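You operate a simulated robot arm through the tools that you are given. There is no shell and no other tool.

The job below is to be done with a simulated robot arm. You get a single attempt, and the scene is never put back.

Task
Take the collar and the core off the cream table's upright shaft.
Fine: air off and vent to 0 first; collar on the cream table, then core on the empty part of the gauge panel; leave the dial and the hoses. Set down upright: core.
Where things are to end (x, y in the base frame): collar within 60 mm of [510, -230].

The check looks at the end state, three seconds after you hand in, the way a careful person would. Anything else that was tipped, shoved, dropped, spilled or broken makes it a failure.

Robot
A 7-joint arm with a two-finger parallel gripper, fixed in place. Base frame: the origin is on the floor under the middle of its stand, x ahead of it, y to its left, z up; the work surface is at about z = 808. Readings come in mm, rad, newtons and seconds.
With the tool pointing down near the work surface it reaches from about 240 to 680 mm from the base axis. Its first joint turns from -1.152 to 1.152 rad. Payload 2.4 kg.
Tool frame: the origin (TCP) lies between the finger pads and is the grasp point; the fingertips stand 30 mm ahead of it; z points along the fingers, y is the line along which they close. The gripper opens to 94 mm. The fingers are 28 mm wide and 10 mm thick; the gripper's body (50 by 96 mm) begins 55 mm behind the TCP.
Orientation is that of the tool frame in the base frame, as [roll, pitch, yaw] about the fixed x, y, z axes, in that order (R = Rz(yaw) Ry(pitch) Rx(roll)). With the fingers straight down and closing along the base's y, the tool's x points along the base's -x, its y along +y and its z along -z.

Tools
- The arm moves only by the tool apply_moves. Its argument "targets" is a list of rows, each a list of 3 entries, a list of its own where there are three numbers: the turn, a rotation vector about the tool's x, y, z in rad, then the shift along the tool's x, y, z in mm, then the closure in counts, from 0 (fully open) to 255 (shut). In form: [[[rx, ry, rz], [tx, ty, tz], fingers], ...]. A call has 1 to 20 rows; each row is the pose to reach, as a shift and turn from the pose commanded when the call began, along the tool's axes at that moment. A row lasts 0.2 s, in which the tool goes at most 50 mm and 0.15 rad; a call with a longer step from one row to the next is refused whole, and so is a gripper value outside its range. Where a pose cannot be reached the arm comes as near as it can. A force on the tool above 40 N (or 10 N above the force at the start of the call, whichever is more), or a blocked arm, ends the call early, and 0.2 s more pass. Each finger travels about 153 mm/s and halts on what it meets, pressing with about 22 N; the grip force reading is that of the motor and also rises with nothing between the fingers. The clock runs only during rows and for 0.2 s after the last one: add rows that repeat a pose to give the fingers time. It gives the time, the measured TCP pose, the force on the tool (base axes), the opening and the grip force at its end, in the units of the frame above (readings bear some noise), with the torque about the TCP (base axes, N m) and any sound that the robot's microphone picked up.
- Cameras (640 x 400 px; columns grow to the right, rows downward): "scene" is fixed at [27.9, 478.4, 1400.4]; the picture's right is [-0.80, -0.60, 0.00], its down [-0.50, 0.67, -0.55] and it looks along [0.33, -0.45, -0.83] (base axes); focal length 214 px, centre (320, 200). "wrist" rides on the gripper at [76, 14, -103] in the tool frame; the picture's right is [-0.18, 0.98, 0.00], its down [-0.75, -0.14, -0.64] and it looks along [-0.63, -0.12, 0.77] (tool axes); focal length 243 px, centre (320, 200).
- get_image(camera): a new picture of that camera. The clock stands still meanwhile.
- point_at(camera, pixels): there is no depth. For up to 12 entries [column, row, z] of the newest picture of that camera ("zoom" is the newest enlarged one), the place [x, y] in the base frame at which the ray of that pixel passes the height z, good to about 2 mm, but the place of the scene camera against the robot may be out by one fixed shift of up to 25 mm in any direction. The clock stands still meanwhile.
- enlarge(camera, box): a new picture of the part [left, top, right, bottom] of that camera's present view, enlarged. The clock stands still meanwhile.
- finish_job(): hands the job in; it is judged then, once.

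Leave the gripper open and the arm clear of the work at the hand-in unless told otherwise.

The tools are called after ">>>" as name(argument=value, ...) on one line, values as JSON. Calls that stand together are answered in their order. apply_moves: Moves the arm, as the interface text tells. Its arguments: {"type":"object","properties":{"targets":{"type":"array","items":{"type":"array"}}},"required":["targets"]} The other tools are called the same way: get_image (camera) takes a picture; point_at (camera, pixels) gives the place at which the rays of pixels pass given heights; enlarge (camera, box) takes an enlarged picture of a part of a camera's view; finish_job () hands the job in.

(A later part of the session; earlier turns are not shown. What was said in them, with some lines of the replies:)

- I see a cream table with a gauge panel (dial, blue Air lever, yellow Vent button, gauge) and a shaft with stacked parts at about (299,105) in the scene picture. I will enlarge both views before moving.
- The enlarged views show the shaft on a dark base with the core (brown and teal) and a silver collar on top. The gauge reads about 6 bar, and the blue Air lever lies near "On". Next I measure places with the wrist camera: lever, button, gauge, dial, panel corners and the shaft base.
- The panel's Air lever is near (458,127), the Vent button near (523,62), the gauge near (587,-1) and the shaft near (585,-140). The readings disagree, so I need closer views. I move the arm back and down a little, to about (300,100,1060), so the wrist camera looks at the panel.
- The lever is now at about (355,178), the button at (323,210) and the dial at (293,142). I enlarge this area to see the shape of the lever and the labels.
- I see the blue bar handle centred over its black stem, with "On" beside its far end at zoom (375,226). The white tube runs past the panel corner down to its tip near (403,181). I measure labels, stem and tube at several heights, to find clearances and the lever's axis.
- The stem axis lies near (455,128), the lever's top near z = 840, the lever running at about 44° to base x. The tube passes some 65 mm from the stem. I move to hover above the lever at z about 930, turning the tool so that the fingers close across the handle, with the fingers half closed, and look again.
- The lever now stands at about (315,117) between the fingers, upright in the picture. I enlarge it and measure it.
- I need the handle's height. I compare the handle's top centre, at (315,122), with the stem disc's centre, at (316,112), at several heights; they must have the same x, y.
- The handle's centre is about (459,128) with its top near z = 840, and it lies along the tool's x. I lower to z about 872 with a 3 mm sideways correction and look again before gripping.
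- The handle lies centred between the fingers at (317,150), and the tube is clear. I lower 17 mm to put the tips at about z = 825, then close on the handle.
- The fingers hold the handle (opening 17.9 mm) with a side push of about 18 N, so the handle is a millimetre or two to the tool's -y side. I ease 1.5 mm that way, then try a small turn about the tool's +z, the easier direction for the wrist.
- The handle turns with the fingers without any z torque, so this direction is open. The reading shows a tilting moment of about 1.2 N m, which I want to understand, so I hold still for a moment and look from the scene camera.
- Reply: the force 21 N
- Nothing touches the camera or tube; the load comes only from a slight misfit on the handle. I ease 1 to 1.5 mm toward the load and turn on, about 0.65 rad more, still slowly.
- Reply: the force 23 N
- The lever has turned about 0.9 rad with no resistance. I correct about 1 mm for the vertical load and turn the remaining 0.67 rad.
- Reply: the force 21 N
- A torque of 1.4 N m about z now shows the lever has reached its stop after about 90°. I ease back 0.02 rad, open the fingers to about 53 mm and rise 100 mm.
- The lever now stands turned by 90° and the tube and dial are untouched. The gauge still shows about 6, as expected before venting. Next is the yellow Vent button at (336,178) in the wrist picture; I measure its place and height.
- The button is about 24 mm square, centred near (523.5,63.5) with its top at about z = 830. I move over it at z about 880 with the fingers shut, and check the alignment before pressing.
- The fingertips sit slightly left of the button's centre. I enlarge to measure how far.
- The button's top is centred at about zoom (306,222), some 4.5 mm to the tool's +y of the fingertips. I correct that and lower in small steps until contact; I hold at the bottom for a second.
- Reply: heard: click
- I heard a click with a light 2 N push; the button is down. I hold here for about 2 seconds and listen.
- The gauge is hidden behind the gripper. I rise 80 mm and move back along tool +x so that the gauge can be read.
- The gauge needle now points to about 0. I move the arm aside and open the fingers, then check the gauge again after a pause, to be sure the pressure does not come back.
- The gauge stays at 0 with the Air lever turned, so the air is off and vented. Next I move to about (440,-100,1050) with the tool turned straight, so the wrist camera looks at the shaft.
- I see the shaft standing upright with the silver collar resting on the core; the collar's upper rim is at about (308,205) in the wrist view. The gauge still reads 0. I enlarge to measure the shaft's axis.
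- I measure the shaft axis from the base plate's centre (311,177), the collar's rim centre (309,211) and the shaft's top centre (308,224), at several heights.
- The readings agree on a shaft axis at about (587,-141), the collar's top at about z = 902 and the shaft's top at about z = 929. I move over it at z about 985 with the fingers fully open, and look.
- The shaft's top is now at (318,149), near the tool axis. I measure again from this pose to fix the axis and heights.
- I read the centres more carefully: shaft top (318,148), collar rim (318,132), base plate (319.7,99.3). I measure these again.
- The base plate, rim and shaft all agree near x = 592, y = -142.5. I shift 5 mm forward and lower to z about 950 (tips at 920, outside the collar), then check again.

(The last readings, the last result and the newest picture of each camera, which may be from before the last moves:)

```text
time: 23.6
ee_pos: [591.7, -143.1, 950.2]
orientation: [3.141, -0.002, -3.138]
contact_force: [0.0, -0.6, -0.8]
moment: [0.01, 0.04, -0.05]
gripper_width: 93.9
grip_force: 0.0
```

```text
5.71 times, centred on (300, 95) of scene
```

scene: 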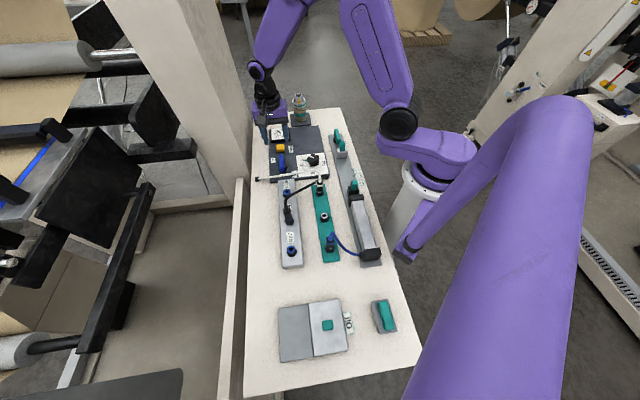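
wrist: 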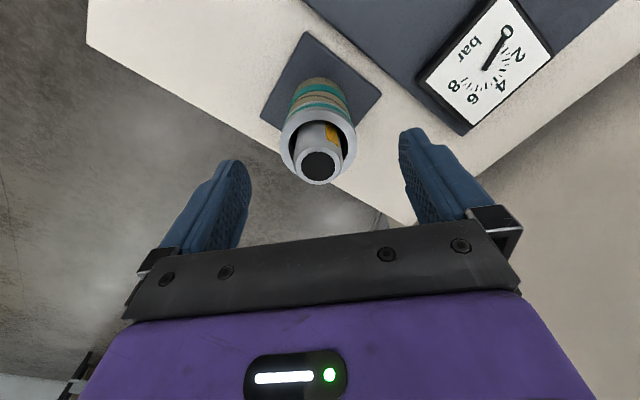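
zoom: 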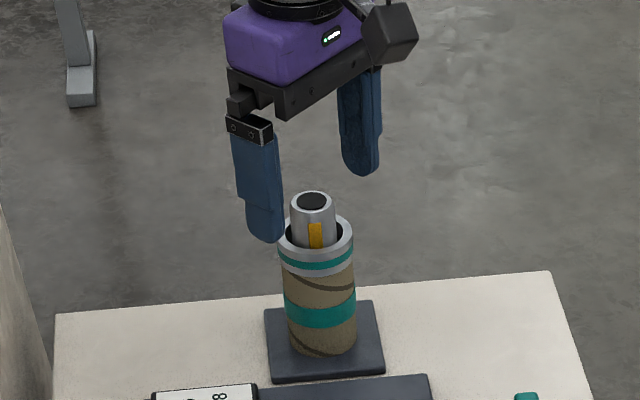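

The rim and shaft are centred within about 1.5 mm. I lower 36 mm so that the tips reach about z = 884 (the collar spans roughly 877 to 900), and close gently on the collar.

>>> apply_moves(targets=[[[0, 0, 0], [-0.5, -1, 9], 0], [[0, 0, 0], [-0.5, -1, 18], 0], [[0, 0, 0], [-0.5, -1, 27], 0], [[0, 0, 0], [-0.5, -1, 36], 0], [[0, 0, 0], [-0.5, -1, 36], 40], [[0, 0, 0], [-0.5, -1, 36], 80], [[0, 0, 0], [-0.5, -1, 36], 110], [[0, 0, 0], [-0.5, -1, 36], 140], [[0, 0, 0], [-0.5, -1, 36], 140]])

>>> get_image(camera="wrist")

>>> enlarge(camera="scene", box=[260, 60, 340, 130])

```text
time: 25.6
ee_pos: [590.7, -143.4, 914.8]
orientation: [3.142, -0.002, -3.14]
contact_force: [0.3, -0.2, 0.2]
moment: [-0.01, -0.02, -0.01]
gripper_width: 54.5
grip_force: 21.4
```

```text
taken
```

wrist: 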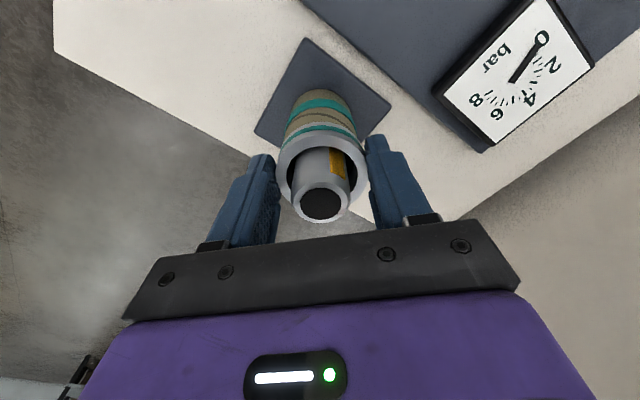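

```text
5.71 times, centred on (300, 95) of scene
```

zoom: 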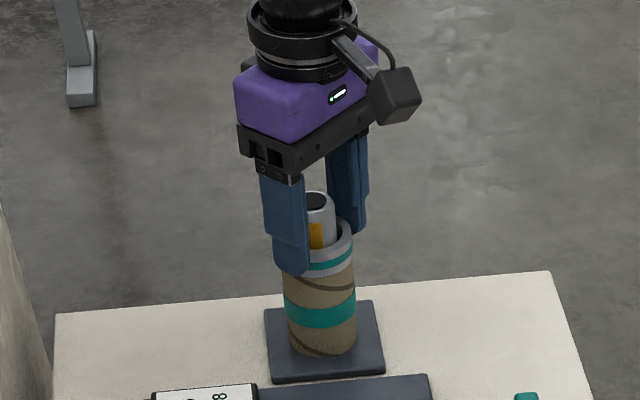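

The fingers hold the collar at 54.5 mm with no side load. I press with the full closing command and lift slowly in small steps, watching the force.

>>> apply_moves(targets=[[[0, 0, 0], [0, 0, 0], 200], [[0, 0, 0], [0, 0, 0], 200], [[0, 0, 0], [0, 0, -2], 200], [[0, 0, 0], [0, 0, -5], 200], [[0, 0, 0], [0, 0, -9], 200], [[0, 0, 0], [0, 0, -13], 200]])

>>> get_image(camera="wrist")

>>> enlarge(camera="scene", box=[260, 60, 340, 130])

```text
time: 27.0
ee_pos: [591.6, -144.7, 926.7]
orientation: [3.141, -0.001, -3.139]
contact_force: [0.6, -0.2, 0.2]
moment: [0.01, 0.0, -0.01]
gripper_width: 54.3
grip_force: 22.2
```

```text
taken
```

wrist: 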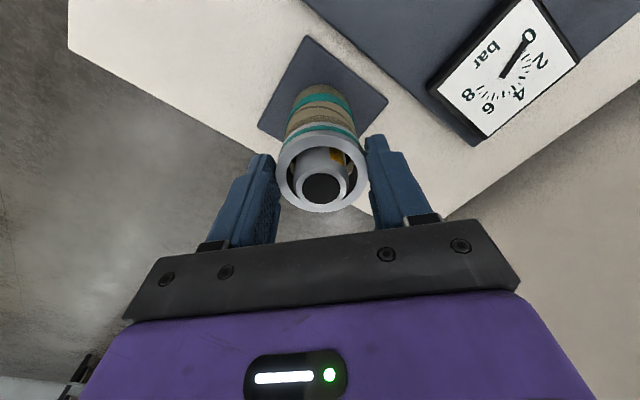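

```text
5.71 times, centred on (300, 95) of scene
```

zoom: 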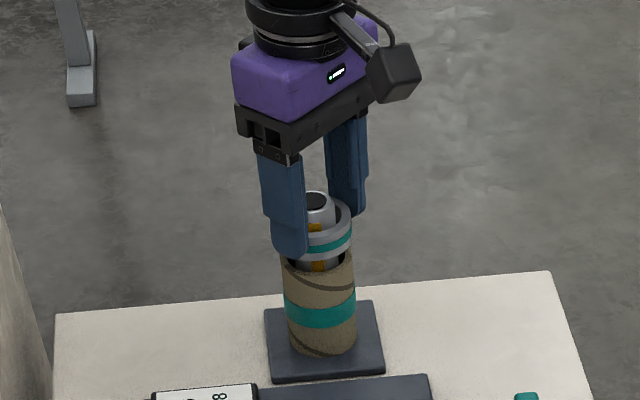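

The collar comes up freely and the core stays on the shaft. I lift it 75 mm more, straight up, so that it clears the shaft's top.

>>> apply_moves(targets=[[[0, 0, 0], [0, 1, -10], 200], [[0, 0, 0], [0, 1, -22], 200], [[0, 0, 0], [0, 1, -36], 200], [[0, 0, 0], [0, 1, -50], 200], [[0, 0, 0], [0, 1, -65], 200], [[0, 0, 0], [0, 1, -80], 200], [[0, 0, 0], [0, 1, -80], 200]])

>>> get_image(camera="wrist")

>>> get_image(camera="scene")

>>> enlarge(camera="scene", box=[250, 60, 350, 150])

```text
time: 28.6
ee_pos: [591.4, -144.5, 1006.0]
orientation: [-3.14, 0.002, -3.141]
contact_force: [0.0, -0.2, -1.2]
moment: [0.01, 0.02, -0.05]
gripper_width: 54.1
grip_force: 21.6
```

```text
taken
```

wrist: 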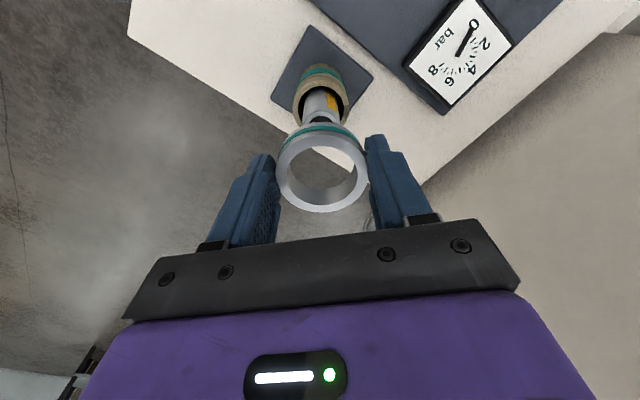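

```text
taken
```

scene: 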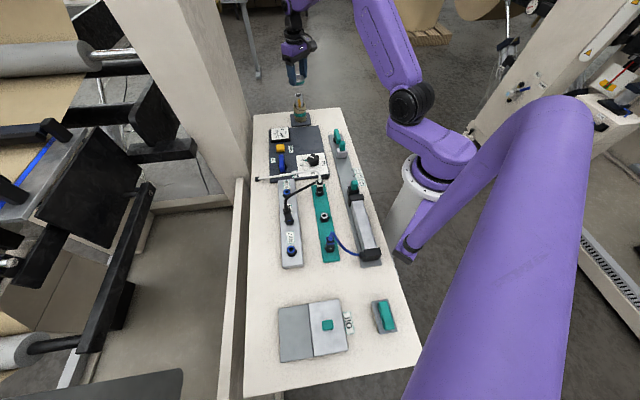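

```text
4.44 times, centred on (300, 105) of scene
```

zoom: 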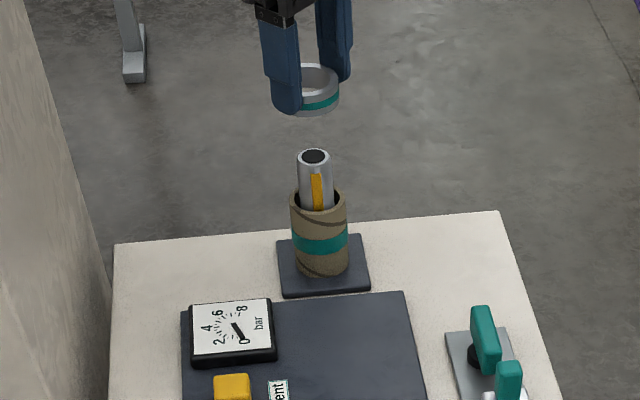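

The collar is off, the core stands on the shaft, and the gauge reads 0. The spot (510,-230) is clear of the base plate, panel and table edges by 65 mm or more. I carry the collar there at this height, then lower to about 30 mm above the table.

>>> apply_moves(targets=[[[0, 0, 0], [20, -21, 0], 200], [[0, 0, 0], [41, -43, 0], 200], [[0, 0, 0], [61, -64, 0], 200], [[0, 0, 0], [81.4, -85.5, 0], 200], [[0, 0, 0], [81.4, -85.5, 30], 200], [[0, 0, 0], [81.4, -85.5, 60], 200], [[0, 0, 0], [81.4, -85.5, 90], 200], [[0, 0, 0], [81.4, -85.5, 110], 200], [[0, 0, 0], [81.4, -85.5, 128], 200], [[0, 0, 0], [81.4, -85.5, 128], 200]])

>>> get_image(camera="wrist")

>>> get_image(camera="scene")

>>> enlarge(camera="scene", box=[260, 70, 360, 160])

```text
time: 30.8
ee_pos: [510.1, -228.6, 879.6]
orientation: [3.141, -0.001, -3.141]
contact_force: [0.0, 0.0, -0.9]
moment: [-0.02, 0.02, -0.03]
gripper_width: 54.0
grip_force: 22.2
```

```text
taken
```

wrist: 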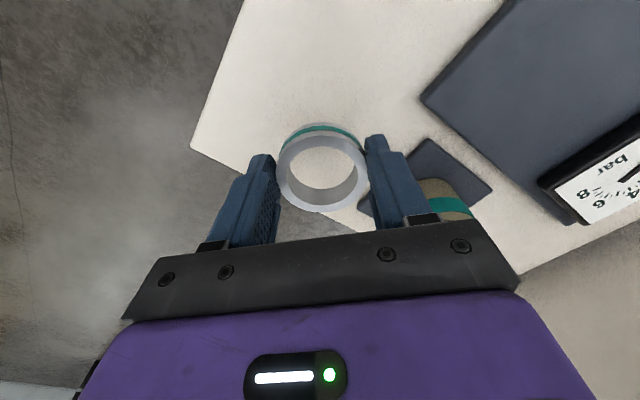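

```text
taken
```

scene: 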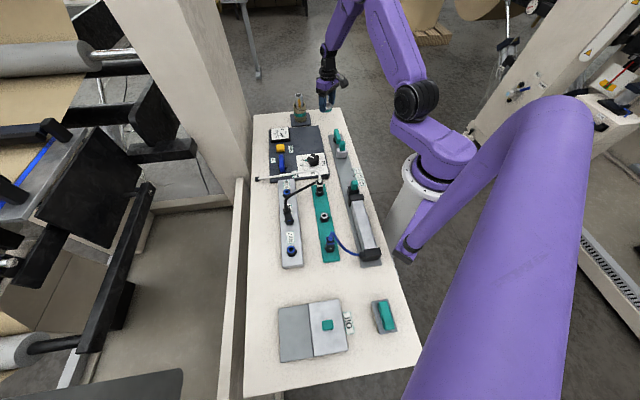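

```text
4.44 times, centred on (310, 115) of scene
```

zoom: 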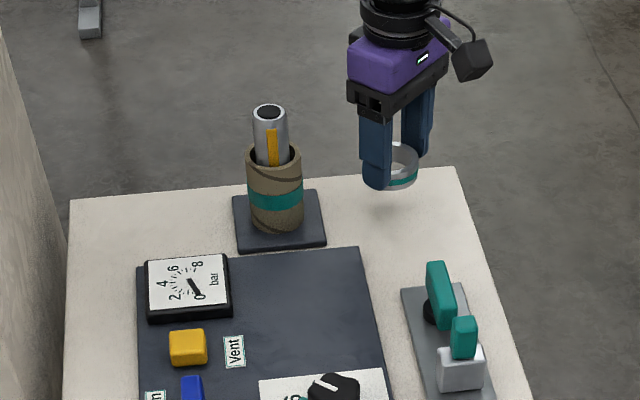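

The collar hangs level above bare table. I lower to z about 850, then in 1 mm steps, watching the upward force for contact.

>>> point_at(camera="wrist", pixels=[[190, 148, 808], [425, 96, 815], [363, 205, 815], [320, 120, 808]])

>>> apply_moves(targets=[[[0, 0, 0], [0, 0, 10], 200], [[0, 0, 0], [0, 0, 20], 200], [[0, 0, 0], [0, 0, 26], 200], [[0, 0, 0], [0, 0, 28], 200], [[0, 0, 0], [0, 0, 30], 200]])

```text
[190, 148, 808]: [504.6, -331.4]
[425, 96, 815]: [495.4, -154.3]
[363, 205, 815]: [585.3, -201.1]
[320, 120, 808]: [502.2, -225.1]
```

```text
time: 32.0
ee_pos: [509.9, -228.6, 848.6]
orientation: [3.14, -0.001, -3.141]
contact_force: [-0.2, 0.2, -1.2]
moment: [-0.01, 0.01, 0.01]
gripper_width: 54.0
grip_force: 22.0
```

No contact yet at z = 848.6. I go on down in 1 mm steps.

>>> apply_moves(targets=[[[0, 0, 0], [0, 0, 1], 200], [[0, 0, 0], [0, 0, 2], 200], [[0, 0, 0], [0, 0, 3], 200]])

>>> enlarge(camera="scene", box=[300, 70, 360, 120])

```text
time: 32.8
ee_pos: [509.9, -229.7, 846.2]
orientation: [-3.141, 0.001, -3.141]
contact_force: [1.1, 0.2, -0.5]
moment: [0.01, -0.03, 0.0]
gripper_width: 54.0
grip_force: 22.4
```

```text
8.00 times, centred on (330, 95) of scene
```

zoom: 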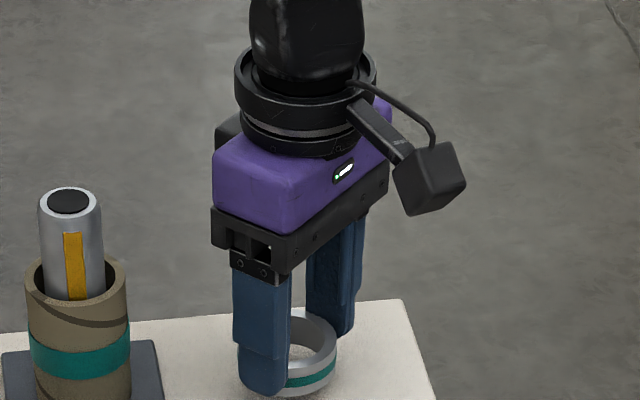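

Still no contact force at z = 846. I lower a few more millimetres in 1 mm steps.

>>> apply_moves(targets=[[[0, 0, 0], [0, 0, 1], 200], [[0, 0, 0], [0, 0, 2], 200], [[0, 0, 0], [0, 0, 2], 200]])

```text
time: 33.6
ee_pos: [511.2, -229.3, 843.7]
orientation: [3.141, 0.0, -3.14]
contact_force: [-0.9, 0.7, -1.1]
moment: [0.03, 0.03, 0.02]
gripper_width: 54.1
grip_force: 22.4
```

No contact yet at z = 843.7 (tips about 6 mm above the table). I continue, 1 mm at a time.

>>> apply_moves(targets=[[[0, 0, 0], [0, 0, 1], 200], [[0, 0, 0], [0, 0, 1], 200]])

>>> enlarge(camera="wrist", box=[240, 90, 400, 230])

>>> enlarge(camera="scene", box=[315, 90, 355, 125])

```text
time: 34.2
ee_pos: [510.2, -229.1, 843.1]
orientation: [-3.141, 0.001, -3.14]
contact_force: [0.8, 0.1, -1.1]
moment: [0.0, 0.04, 0.03]
gripper_width: 54.3
grip_force: 21.9
```

```text
2.86 times, centred on (320, 160) of wrist
```

zoom: 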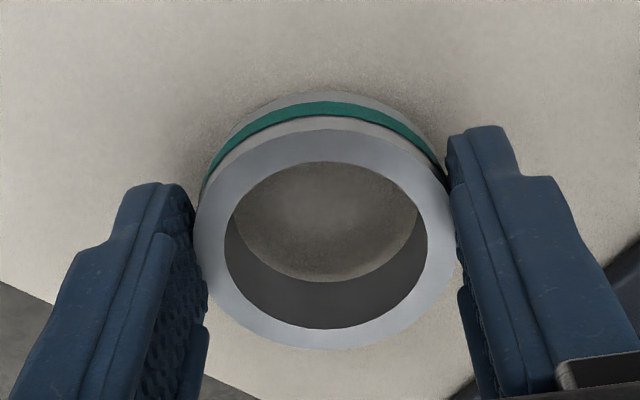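

```text
11.43 times, centred on (335, 108) of scene
```

zoom: 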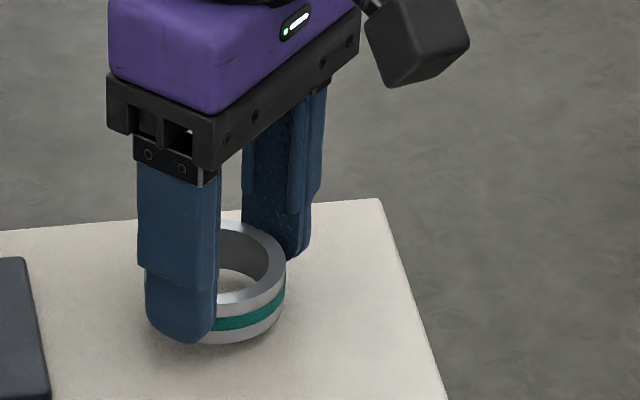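

The shadow is very close under the collar. I lower 1.5 mm more and read again.

>>> apply_moves(targets=[[[0, 0, 0], [0, 0, 0.8], 200], [[0, 0, 0], [0, 0, 1.5], 200], [[0, 0, 0], [0, 0, 1.5], 200]])

```text
time: 35.0
ee_pos: [510.2, -229.7, 842.9]
orientation: [-3.142, -0.001, -3.14]
contact_force: [-0.2, 0.1, 0.0]
moment: [0.03, -0.01, 0.02]
gripper_width: 54.0
grip_force: 21.7
```

The weight reading (about -1 N) has just gone to 0, which suggests the table takes the weight. I lower one more millimetre to confirm.

>>> apply_moves(targets=[[[0, 0, 0], [0, 0, 0.7], 200], [[0, 0, 0], [0, 0, 1.2], 200], [[0, 0, 0], [0, 0, 1.2], 200]])

```text
time: 35.8
ee_pos: [509.2, -228.5, 841.0]
orientation: [3.141, 0.001, -3.14]
contact_force: [-0.6, -0.3, -0.5]
moment: [0.04, 0.01, 0.03]
gripper_width: 54.1
grip_force: 22.1
```

No clear contact yet. I continue 1 mm further and compare the picture.

>>> apply_moves(targets=[[[0, 0, 0], [0, 0, 0.6], 200], [[0, 0, 0], [0, 0, 1.2], 200], [[0, 0, 0], [0, 0, 1.2], 200]])

>>> enlarge(camera="scene", box=[315, 90, 355, 125])

```text
time: 36.6
ee_pos: [510.2, -230.5, 839.0]
orientation: [-3.141, -0.001, -3.14]
contact_force: [0.2, 0.3, -0.6]
moment: [0.03, -0.01, 0.02]
gripper_width: 53.9
grip_force: 21.8
```

```text
11.43 times, centred on (335, 108) of scene
```

zoom: 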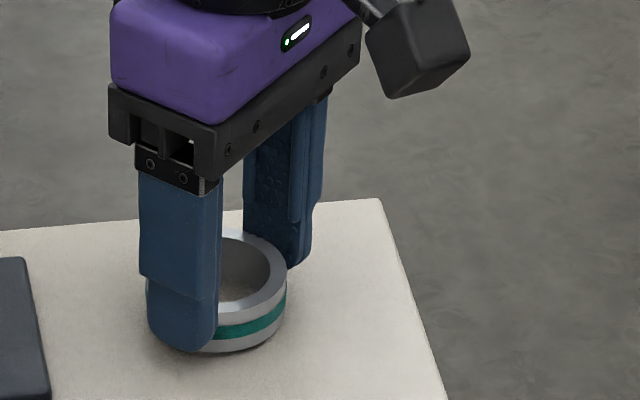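

The collar still moved down with the tool. I continue in steps of less than a millimetre until there is a push.

>>> apply_moves(targets=[[[0, 0, 0], [0, 0, 0.5], 200], [[0, 0, 0], [0, 0, 1.0], 200], [[0, 0, 0], [0, 0, 1.0], 200]])

```text
time: 37.4
ee_pos: [511.1, -229.1, 837.9]
orientation: [3.14, -0.002, -3.14]
contact_force: [-0.6, 1.1, -1.3]
moment: [-0.01, 0.0, -0.02]
gripper_width: 54.0
grip_force: 21.9
```

>>> apply_moves(targets=[[[0, 0, 0], [0, 0, 0.5], 200], [[0, 0, 0], [0, 0, 1.0], 200], [[0, 0, 0], [0, 0, 1.0], 200]])

>>> enlarge(camera="wrist", box=[240, 90, 400, 230])

>>> enlarge(camera="scene", box=[315, 90, 355, 125])

```text
time: 38.2
ee_pos: [510.6, -229.1, 837.2]
orientation: [-3.141, -0.001, -3.14]
contact_force: [0.0, 0.0, -1.2]
moment: [-0.04, -0.02, -0.04]
gripper_width: 54.2
grip_force: 22.1
```

```text
2.86 times, centred on (320, 160) of wrist
```

zoom: 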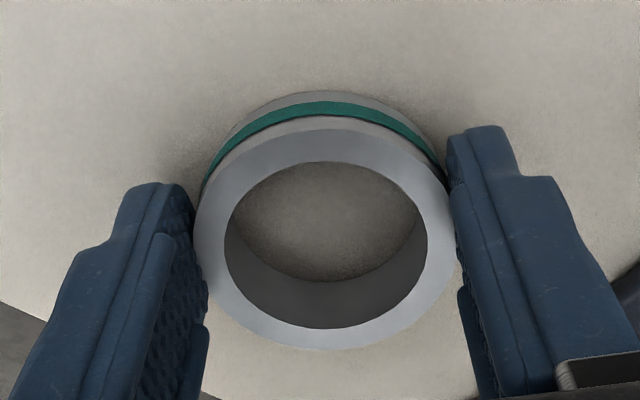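

```text
11.43 times, centred on (335, 108) of scene
```

zoom: 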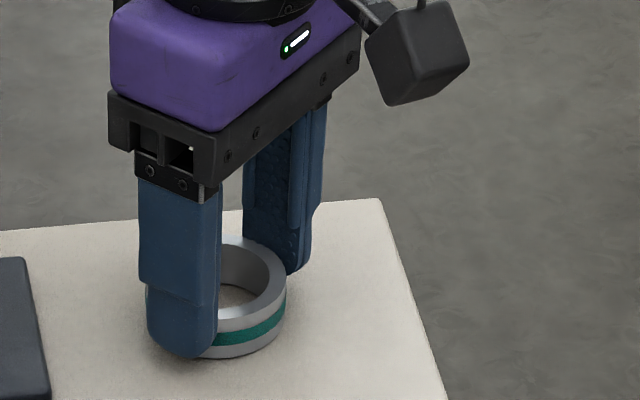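

Still free. I go on in small steps.

>>> apply_moves(targets=[[[0, 0, 0], [0, 0, 0.5], 200], [[0, 0, 0], [0, 0, 1.0], 200], [[0, 0, 0], [0, 0, 1.0], 200]])

```text
time: 39.0
ee_pos: [510.0, -229.6, 836.2]
orientation: [3.14, 0.0, -3.141]
contact_force: [-0.5, -0.3, 2.4]
moment: [-0.01, -0.02, 0.01]
gripper_width: 54.1
grip_force: 21.3
```

The vertical force changed from -1.2 to +2.4 N: contact. I confirm with half a millimetre more.

>>> apply_moves(targets=[[[0, 0, 0], [0, 0, 0.5], 200], [[0, 0, 0], [0, 0, 0.5], 200]])

```text
time: 39.6
ee_pos: [510.2, -229.8, 834.5]
orientation: [3.141, 0.002, -3.14]
contact_force: [-1.8, 2.6, 15.9]
moment: [0.22, 0.11, -0.08]
gripper_width: 54.1
grip_force: 22.3
```

The push is 16 N, so the collar rests on the table. I back off half a millimetre, open slowly to about 75 mm and rise straight up.

>>> apply_moves(targets=[[[0, 0, 0], [0, 0, -0.5], 200], [[0, 0, 0], [0, 0, -0.7], 100], [[0, 0, 0], [0, 0, -0.7], 80], [[0, 0, 0], [0, 0, -0.7], 50], [[0, 0, 0], [0, 0, -0.7], 50], [[0, 0, 0], [0, 0, -10], 50], [[0, 0, 0], [0, 0, -40], 50], [[0, 0, 0], [0, 0, -80], 50], [[0, 0, 0], [0, 0, -120], 30], [[0, 0, 0], [0, 0, -165], 0], [[0, 0, 0], [0, 0, -165], 0]])

>>> get_image(camera="wrist")

>>> enlarge(camera="scene", box=[260, 80, 360, 160])

```text
time: 42.0
ee_pos: [510.6, -227.8, 1001.5]
orientation: [3.14, -0.001, -3.139]
contact_force: [0.1, 0.8, -0.2]
moment: [-0.01, -0.05, 0.0]
gripper_width: 93.9
grip_force: 0.0
```

```text
taken
```

wrist: 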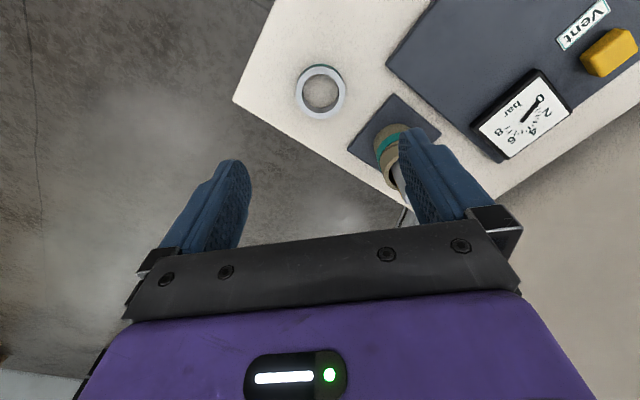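

```text
5.00 times, centred on (310, 120) of scene
```

zoom: 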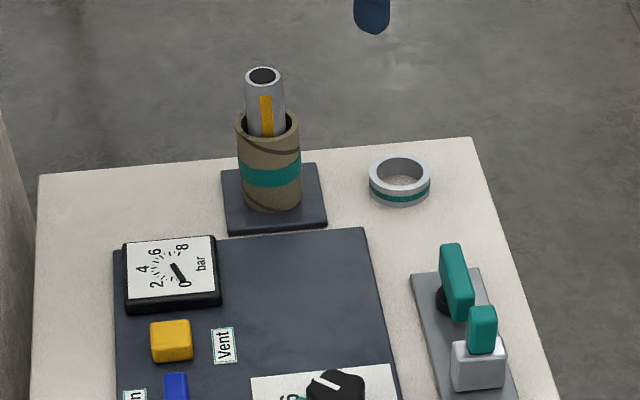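

The collar lies flat at about (510,-229) and the gauge still reads 0. Next the core: I move back above the shaft at z about 985 with the fingers open, and look.

>>> apply_moves(targets=[[[0, 0, 0], [-20, 21, 0], 0], [[0, 0, 0], [-40, 43, 0], 0], [[0, 0, 0], [-60, 64, 0], 0], [[0, 0, 0], [-80, 85.3, 0], 0], [[0, 0, 0], [-80, 85.3, 16], 0], [[0, 0, 0], [-80, 85.3, 16], 0]])

>>> get_image(camera="wrist")

>>> enlarge(camera="wrist", box=[250, 60, 390, 180])

```text
time: 43.4
ee_pos: [588.6, -144.7, 984.9]
orientation: [3.142, 0.0, -3.14]
contact_force: [0.6, 0.2, -0.2]
moment: [-0.03, -0.01, 0.0]
gripper_width: 93.9
grip_force: 0.0
```

```text
taken
```

wrist: 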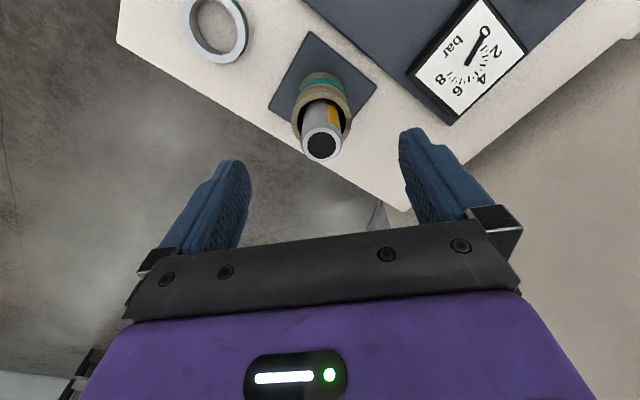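

```text
3.33 times, centred on (320, 120) of wrist
```

zoom: 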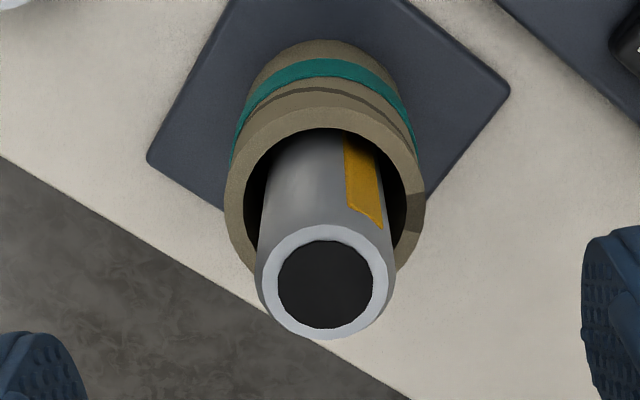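

The core's rim and the shaft's top lie close to the tool axis (about 3 mm forward, 1 mm to +y). I correct that and lower to z about 892, which puts the tips about 23 mm below the core's rim and the gripper body still above the shaft's top.

>>> apply_moves(targets=[[[0, 0, 0], [-2.7, 1.2, 15], 0], [[0, 0, 0], [-2.7, 1.2, 30], 0], [[0, 0, 0], [-2.7, 1.2, 45], 0], [[0, 0, 0], [-2.7, 1.2, 60], 0], [[0, 0, 0], [-2.7, 1.2, 75], 0], [[0, 0, 0], [-2.7, 1.2, 85], 0], [[0, 0, 0], [-2.7, 1.2, 93], 0], [[0, 0, 0], [-2.7, 1.2, 93], 0]])

>>> get_image(camera="wrist")

>>> enlarge(camera="scene", box=[265, 60, 345, 130])

```text
time: 45.2
ee_pos: [592.0, -144.0, 891.0]
orientation: [-3.141, 0.0, -3.14]
contact_force: [-0.6, 0.7, 0.6]
moment: [0.02, -0.01, 0.0]
gripper_width: 93.9
grip_force: 0.0
```

```text
taken
```

wrist: 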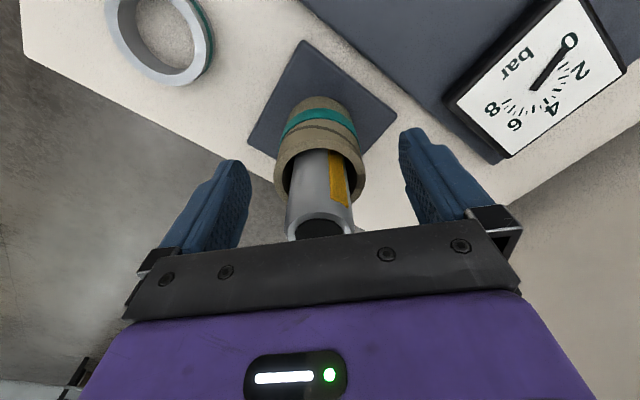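

```text
5.71 times, centred on (305, 95) of scene
```

zoom: 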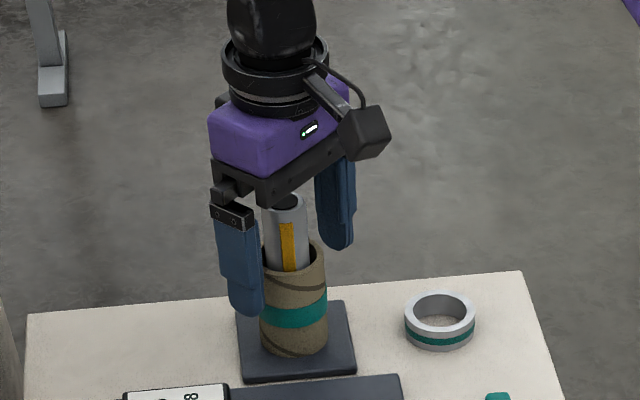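

The fingers straddle the core with no contact, and the shaft's top stays under the gripper body. I close slowly on the core.

>>> apply_moves(targets=[[[0, 0, 0], [0, 0, 0], 50], [[0, 0, 0], [0, 0, 0], 90], [[0, 0, 0], [0, 0, 0], 115], [[0, 0, 0], [0, 0, 0], 140], [[0, 0, 0], [0, 0, 0], 160], [[0, 0, 0], [0, 0, 0], 200], [[0, 0, 0], [0, 0, 0], 200]])

>>> enlarge(camera="wrist", box=[240, 80, 400, 240])

>>> enlarge(camera="scene", box=[265, 60, 345, 130])

```text
time: 46.8
ee_pos: [592.2, -143.9, 891.4]
orientation: [3.141, 0.0, -3.139]
contact_force: [0.0, -0.1, 1.6]
moment: [0.06, 0.04, 0.0]
gripper_width: 52.1
grip_force: 22.0
```

```text
2.50 times, centred on (320, 160) of wrist
```

zoom: 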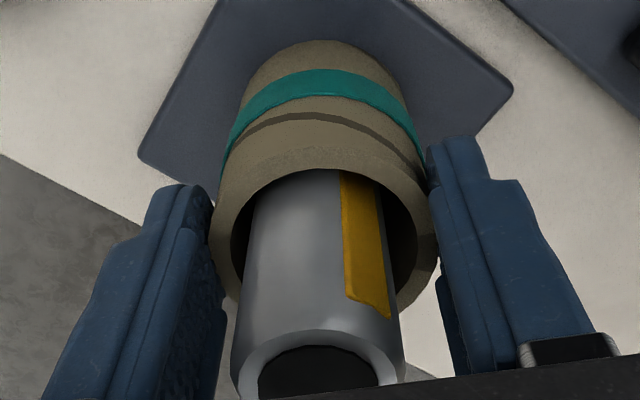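

```text
5.71 times, centred on (305, 95) of scene
```

zoom: 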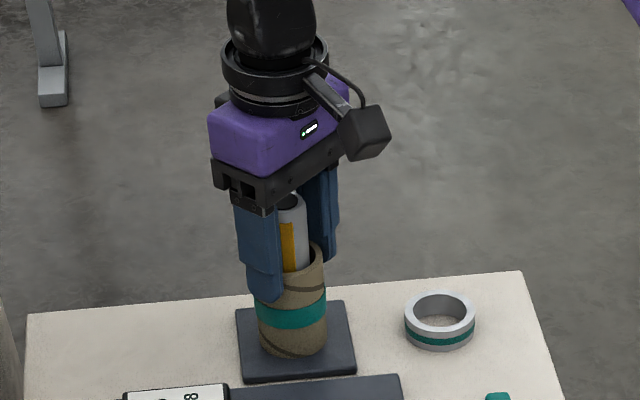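

The fingers hold the core at 52 mm with no side load. I lift slowly 10 mm first and check the forces.

>>> apply_moves(targets=[[[0, 0, 0], [0, 0, -2], 200], [[0, 0, 0], [0, 0, -4], 200], [[0, 0, 0], [0, 0, -7], 200], [[0, 0, 0], [0, 0, -10], 200]])

>>> enlarge(camera="scene", box=[265, 60, 345, 130])

```text
time: 47.8
ee_pos: [593.5, -142.2, 901.2]
orientation: [3.141, 0.001, -3.139]
contact_force: [-0.3, -0.3, 0.0]
moment: [0.0, 0.02, 0.01]
gripper_width: 52.0
grip_force: 22.2
```

```text
5.71 times, centred on (305, 95) of scene
```

zoom: 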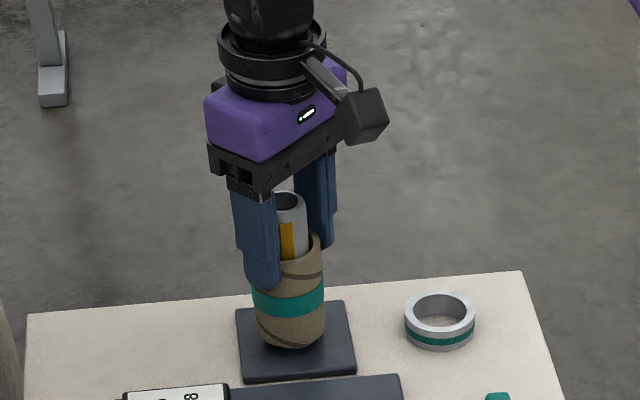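

The core rises freely with no force. I lift it 120 mm more straight up, past the shaft's top.

>>> apply_moves(targets=[[[0, 0, 0], [0, 0, -10], 200], [[0, 0, 0], [0, 0, -22], 200], [[0, 0, 0], [0, 0, -35], 200], [[0, 0, 0], [0, 0, -48], 200], [[0, 0, 0], [0, 0, -61], 200], [[0, 0, 0], [0, 0, -74], 200], [[0, 0, 0], [0, 0, -87], 200], [[0, 0, 0], [0, 0, -100], 200], [[0, 0, 0], [0, 0, -112], 200], [[0, 0, 0], [0, 0, -124], 200], [[0, 0, 0], [0, 0, -124], 200]])

>>> get_image(camera="wrist")

>>> enlarge(camera="scene", box=[255, 40, 355, 130])

```text
time: 50.2
ee_pos: [591.5, -144.1, 1025.4]
orientation: [-3.141, 0.0, -3.139]
contact_force: [-0.1, 0.4, -1.1]
moment: [-0.03, -0.01, 0.0]
gripper_width: 52.0
grip_force: 22.5
```

```text
taken
```

wrist: 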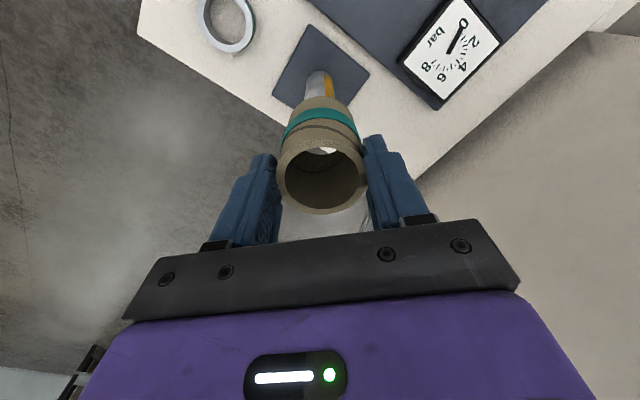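

```text
4.44 times, centred on (305, 85) of scene
```

zoom: 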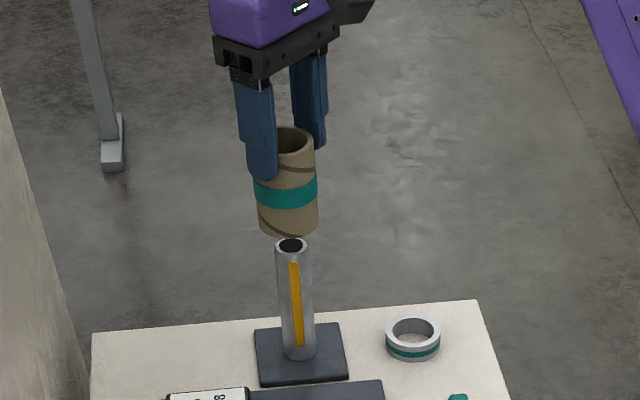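

The core is off, its bottom about 20 mm above the shaft's top. I rise 15 mm more, then carry it level to above the empty part of the gauge panel, near (483,-48).

>>> apply_moves(targets=[[[0, 0, 0], [0, 0, -8], 200], [[0, 0, 0], [0, 0, -15], 200], [[0, 0, 0], [18, 16, -15], 200], [[0, 0, 0], [36, 32, -15], 200], [[0, 0, 0], [54, 48, -15], 200], [[0, 0, 0], [72, 64, -15], 200], [[0, 0, 0], [90, 80, -15], 200], [[0, 0, 0], [108.5, 96, -15], 200], [[0, 0, 0], [108.5, 96, -15], 200]])

>>> get_image(camera="wrist")

>>> get_image(camera="scene")

>>> enlarge(camera="scene", box=[250, 80, 350, 180])

```text
time: 52.2
ee_pos: [483.0, -44.2, 1040.6]
orientation: [-3.141, 0.001, -3.141]
contact_force: [-0.4, -0.3, -0.8]
moment: [0.0, -0.02, 0.0]
gripper_width: 51.9
grip_force: 22.3
```

```text
taken
```

wrist: 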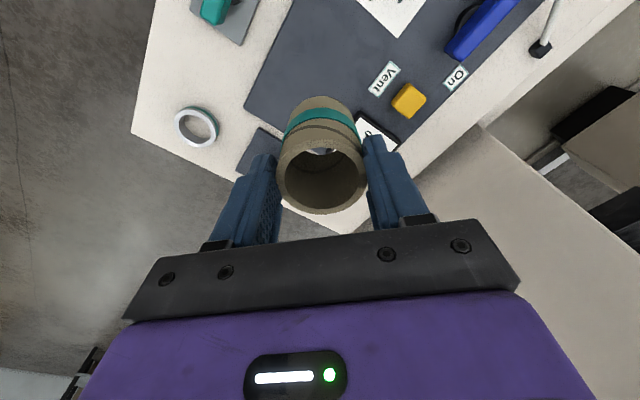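

```text
taken
```

scene: 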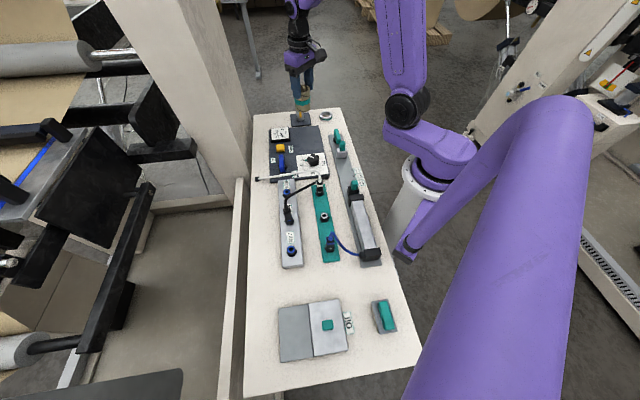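

```text
4.00 times, centred on (300, 130) of scene
```

zoom: 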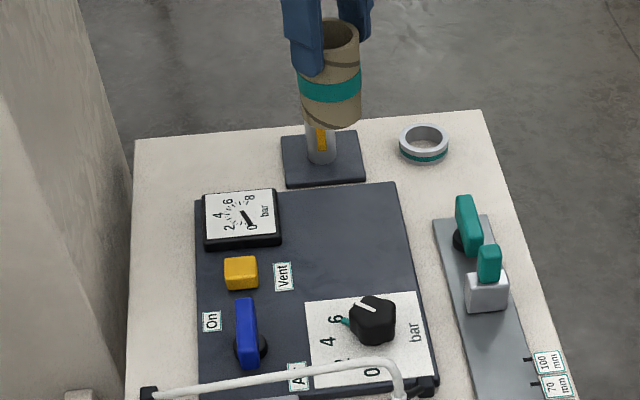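

The core hangs upright over the panel. I check the panel's features in this wrist view (corner (245,103), Vent label (384,80), dial plate corner (397,36), gauge edge) to confirm the empty spot.

>>> point_at(camera="wrist", pixels=[[245, 103, 815], [384, 80, 815], [397, 36, 815], [358, 0, 815], [362, 112, 825], [408, 100, 830], [292, 0, 815], [198, 127, 815], [215, 10, 840]])

>>> enlarge(camera="wrist", box=[220, 0, 440, 140])

```text
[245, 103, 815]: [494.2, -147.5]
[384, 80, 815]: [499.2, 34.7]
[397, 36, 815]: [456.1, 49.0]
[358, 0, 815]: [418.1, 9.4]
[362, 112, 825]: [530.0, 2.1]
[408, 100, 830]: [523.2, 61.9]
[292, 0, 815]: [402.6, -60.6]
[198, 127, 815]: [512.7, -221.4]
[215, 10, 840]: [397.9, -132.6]
```

```text
2.86 times, centred on (330, 70) of wrist
```

zoom: 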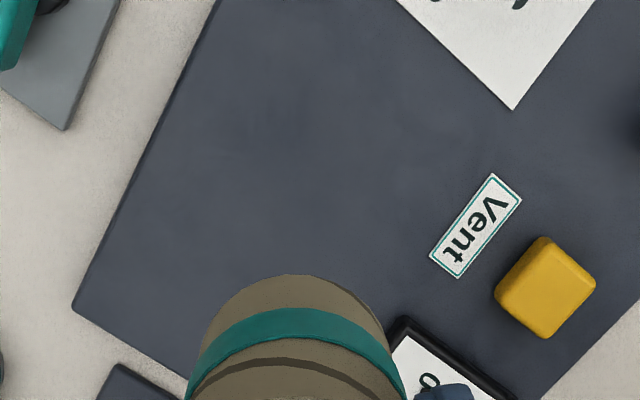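

The spot (483,-46) is at least 60 mm from the panel's edges, gauge, label and dial plate. I lower the core to z about 898, then check.

>>> apply_moves(targets=[[[0, 0, 0], [0, 0, 20], 200], [[0, 0, 0], [0, 0, 45], 200], [[0, 0, 0], [0, 0, 70], 200], [[0, 0, 0], [0, 0, 95], 200], [[0, 0, 0], [0, 0, 115], 200], [[0, 0, 0], [0, 0, 130], 200], [[0, 0, 0], [0, 0, 140], 200], [[0, 0, 0], [0, 0, 140], 200]])

>>> get_image(camera="wrist")

>>> enlarge(camera="scene", box=[260, 90, 340, 170])

```text
time: 54.0
ee_pos: [484.6, -47.6, 900.1]
orientation: [3.141, 0.0, -3.141]
contact_force: [-0.7, -0.4, -0.2]
moment: [-0.03, 0.01, 0.02]
gripper_width: 52.0
grip_force: 21.5
```

```text
taken
```

wrist: 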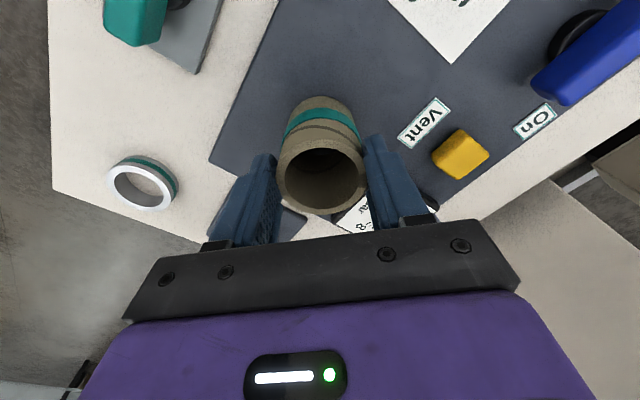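

```text
5.00 times, centred on (300, 130) of scene
```

zoom: 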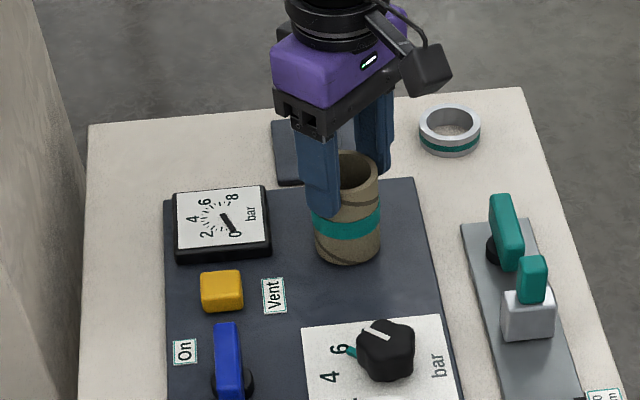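

The core is upright just above the empty part of the panel. I lower in small steps, watching the force.

>>> apply_moves(targets=[[[0, 0, 0], [0, 0, 2], 200], [[0, 0, 0], [0, 0, 4], 200], [[0, 0, 0], [0, 0, 5], 200], [[0, 0, 0], [0, 0, 5], 200]])

```text
time: 55.0
ee_pos: [482.7, -46.9, 896.4]
orientation: [-3.141, -0.001, -3.14]
contact_force: [0.3, -1.2, 3.1]
moment: [-0.16, 0.07, 0.01]
gripper_width: 51.9
grip_force: 21.7
```

The force rose to 3 N at z about 896: likely touching. I confirm with half a millimetre.

>>> apply_moves(targets=[[[0, 0, 0], [0, 0, 0.5], 200], [[0, 0, 0], [0, 0, 0.5], 200]])

>>> enlarge(camera="scene", box=[280, 100, 330, 150])

```text
time: 55.6
ee_pos: [483.7, -47.2, 895.0]
orientation: [3.141, 0.002, -3.141]
contact_force: [0.1, 0.8, 10.0]
moment: [0.16, 0.14, -0.07]
gripper_width: 51.9
grip_force: 22.3
```

```text
8.00 times, centred on (305, 125) of scene
```

zoom: 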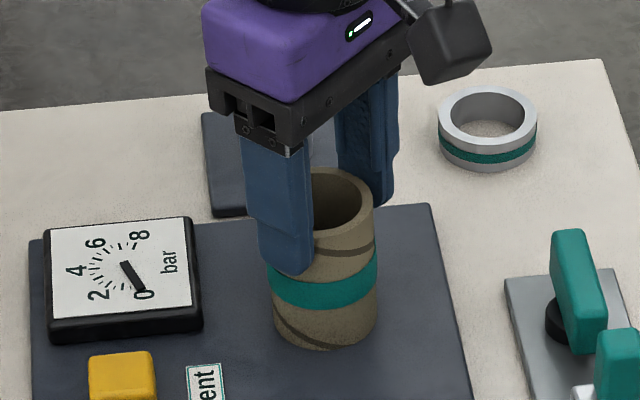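

The push is 10 N, so the core stands on the panel. I back off slightly, open slowly to about 80 mm and rise straight up.

>>> apply_moves(targets=[[[0, 0, 0], [0, 0, -0.5], 190], [[0, 0, 0], [0, 0, -0.6], 112], [[0, 0, 0], [0, 0, -0.6], 104], [[0, 0, 0], [0, 0, -0.6], 90], [[0, 0, 0], [0, 0, -0.6], 60], [[0, 0, 0], [0, 0, -0.6], 35], [[0, 0, 0], [0, 0, -0.6], 35], [[0, 0, 0], [0, 0, -10], 35], [[0, 0, 0], [0, 0, -30], 35], [[0, 0, 0], [0, 0, -60], 35], [[0, 0, 0], [0, 0, -95], 35], [[0, 0, 0], [0, 0, -130], 35], [[0, 0, 0], [0, 0, -130], 35]])

>>> get_image(camera="wrist")

>>> enlarge(camera="scene", box=[250, 80, 350, 180])

```text
time: 58.4
ee_pos: [484.9, -45.4, 1024.4]
orientation: [3.141, 0.001, -3.139]
contact_force: [-0.3, -0.1, -0.4]
moment: [-0.03, -0.02, 0.01]
gripper_width: 80.9
grip_force: 0.0
```

```text
taken
```

wrist: 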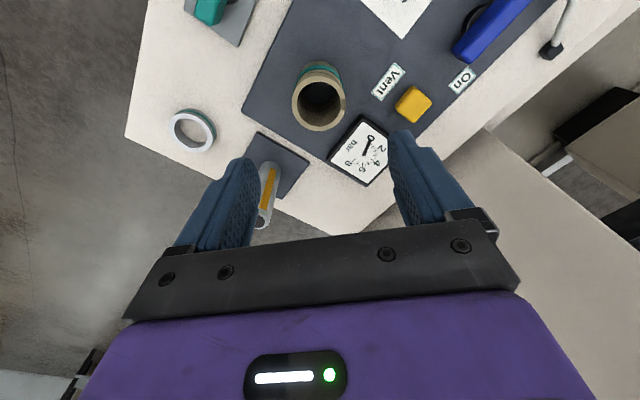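

```text
4.00 times, centred on (300, 130) of scene
```

zoom: 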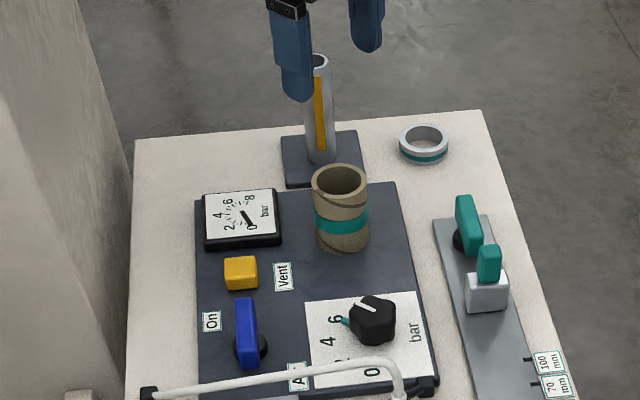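

The core stands upright on the empty part of the panel, the collar lies on the table, and the gauge is at 0. I move the arm up and away with the fingers fully open, then make a last check.

>>> apply_moves(targets=[[[0, 0, 0], [0, 0, -30], 0], [[0, 0, 0], [15, 10, -60], 0], [[0, 0, 0], [35, 25, -90], 0], [[0, 0, 0], [55, 35, -115], 0], [[0, 0, 0], [72, 47, -120], 0], [[0, 0, 0], [72, 47, -120], 0], [[0, 0, 0], [72, 47, -120], 0]])

>>> get_image(camera="wrist")

>>> get_image(camera="scene")

>>> enlarge(camera="scene", box=[250, 90, 350, 200])

>>> enlarge(camera="wrist", box=[160, 0, 480, 220])

```text
time: 60.0
ee_pos: [410.9, 0.8, 1144.8]
orientation: [3.141, 0.0, -3.139]
contact_force: [-0.1, -0.5, -0.8]
moment: [0.02, -0.02, 0.0]
gripper_width: 94.1
grip_force: 0.0
```

```text
taken
```

wrist: 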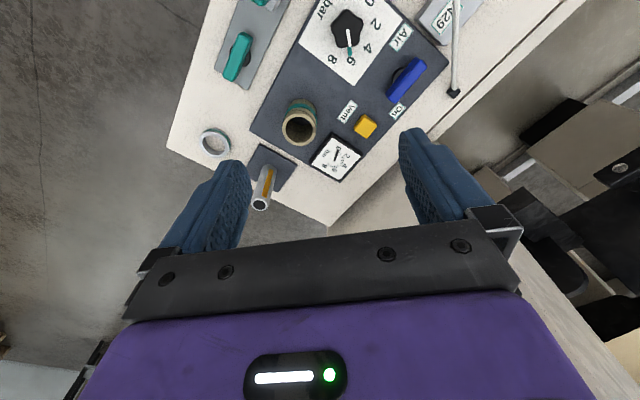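

```text
taken
```

scene: 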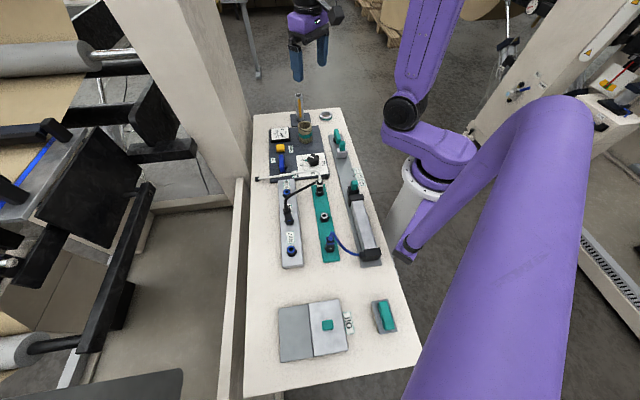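

```text
3.64 times, centred on (300, 145) of scene
```

zoom: 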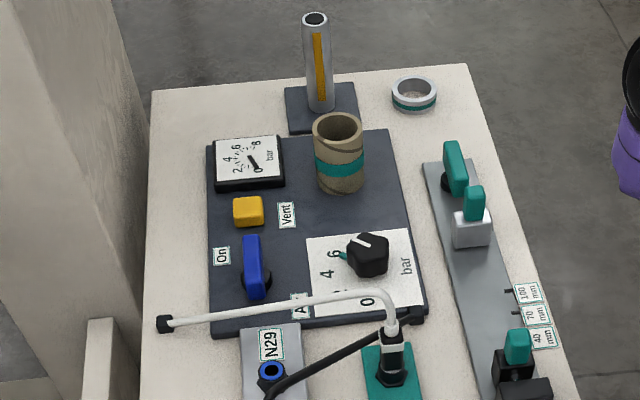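

```text
1.82 times, centred on (320, 110) of wrist
```

zoom: 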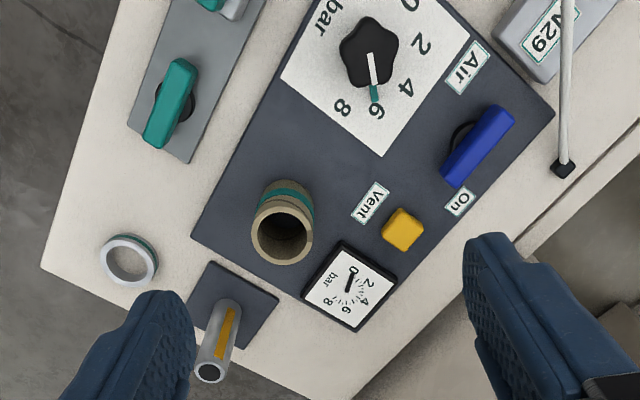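

Final check:
- The gauge reads 0 and has stayed there.
- The Air lever is turned off.
- The dial still points at 6, and the tube and hoses are where they were.
- The collar is flat near (510,-229).
- The core is upright on the empty part of the panel.
- The shaft is bare, the gripper is open and the arm is clear.

I hand the job in.

>>> finish_job()

```text
The job is handed in.
```

The collar and the core are both off the shaft, and the job is handed in. I have not seen the result of the check.

- **Air:** I turned the Air lever 90° to its stop, then pressed Vent. The gauge fell from about 6 bar to 0 and was still at 0 at the last look, more than 40 seconds later. The valve has only an "On" label, so the steady 0 is what shows that the air is off.
- **Collar:** it lies flat on the cream table at about (510, -229), about 1 mm from the target point.
- **Core:** it stands upright on the empty part of the gauge panel at about (484, -47), at least 30 mm from the panel's edges and the parts on it.
- **Everything else:** the dial still points at 6, and the hoses and the white tube are where they were. The arm is back near its starting pose with the gripper open.
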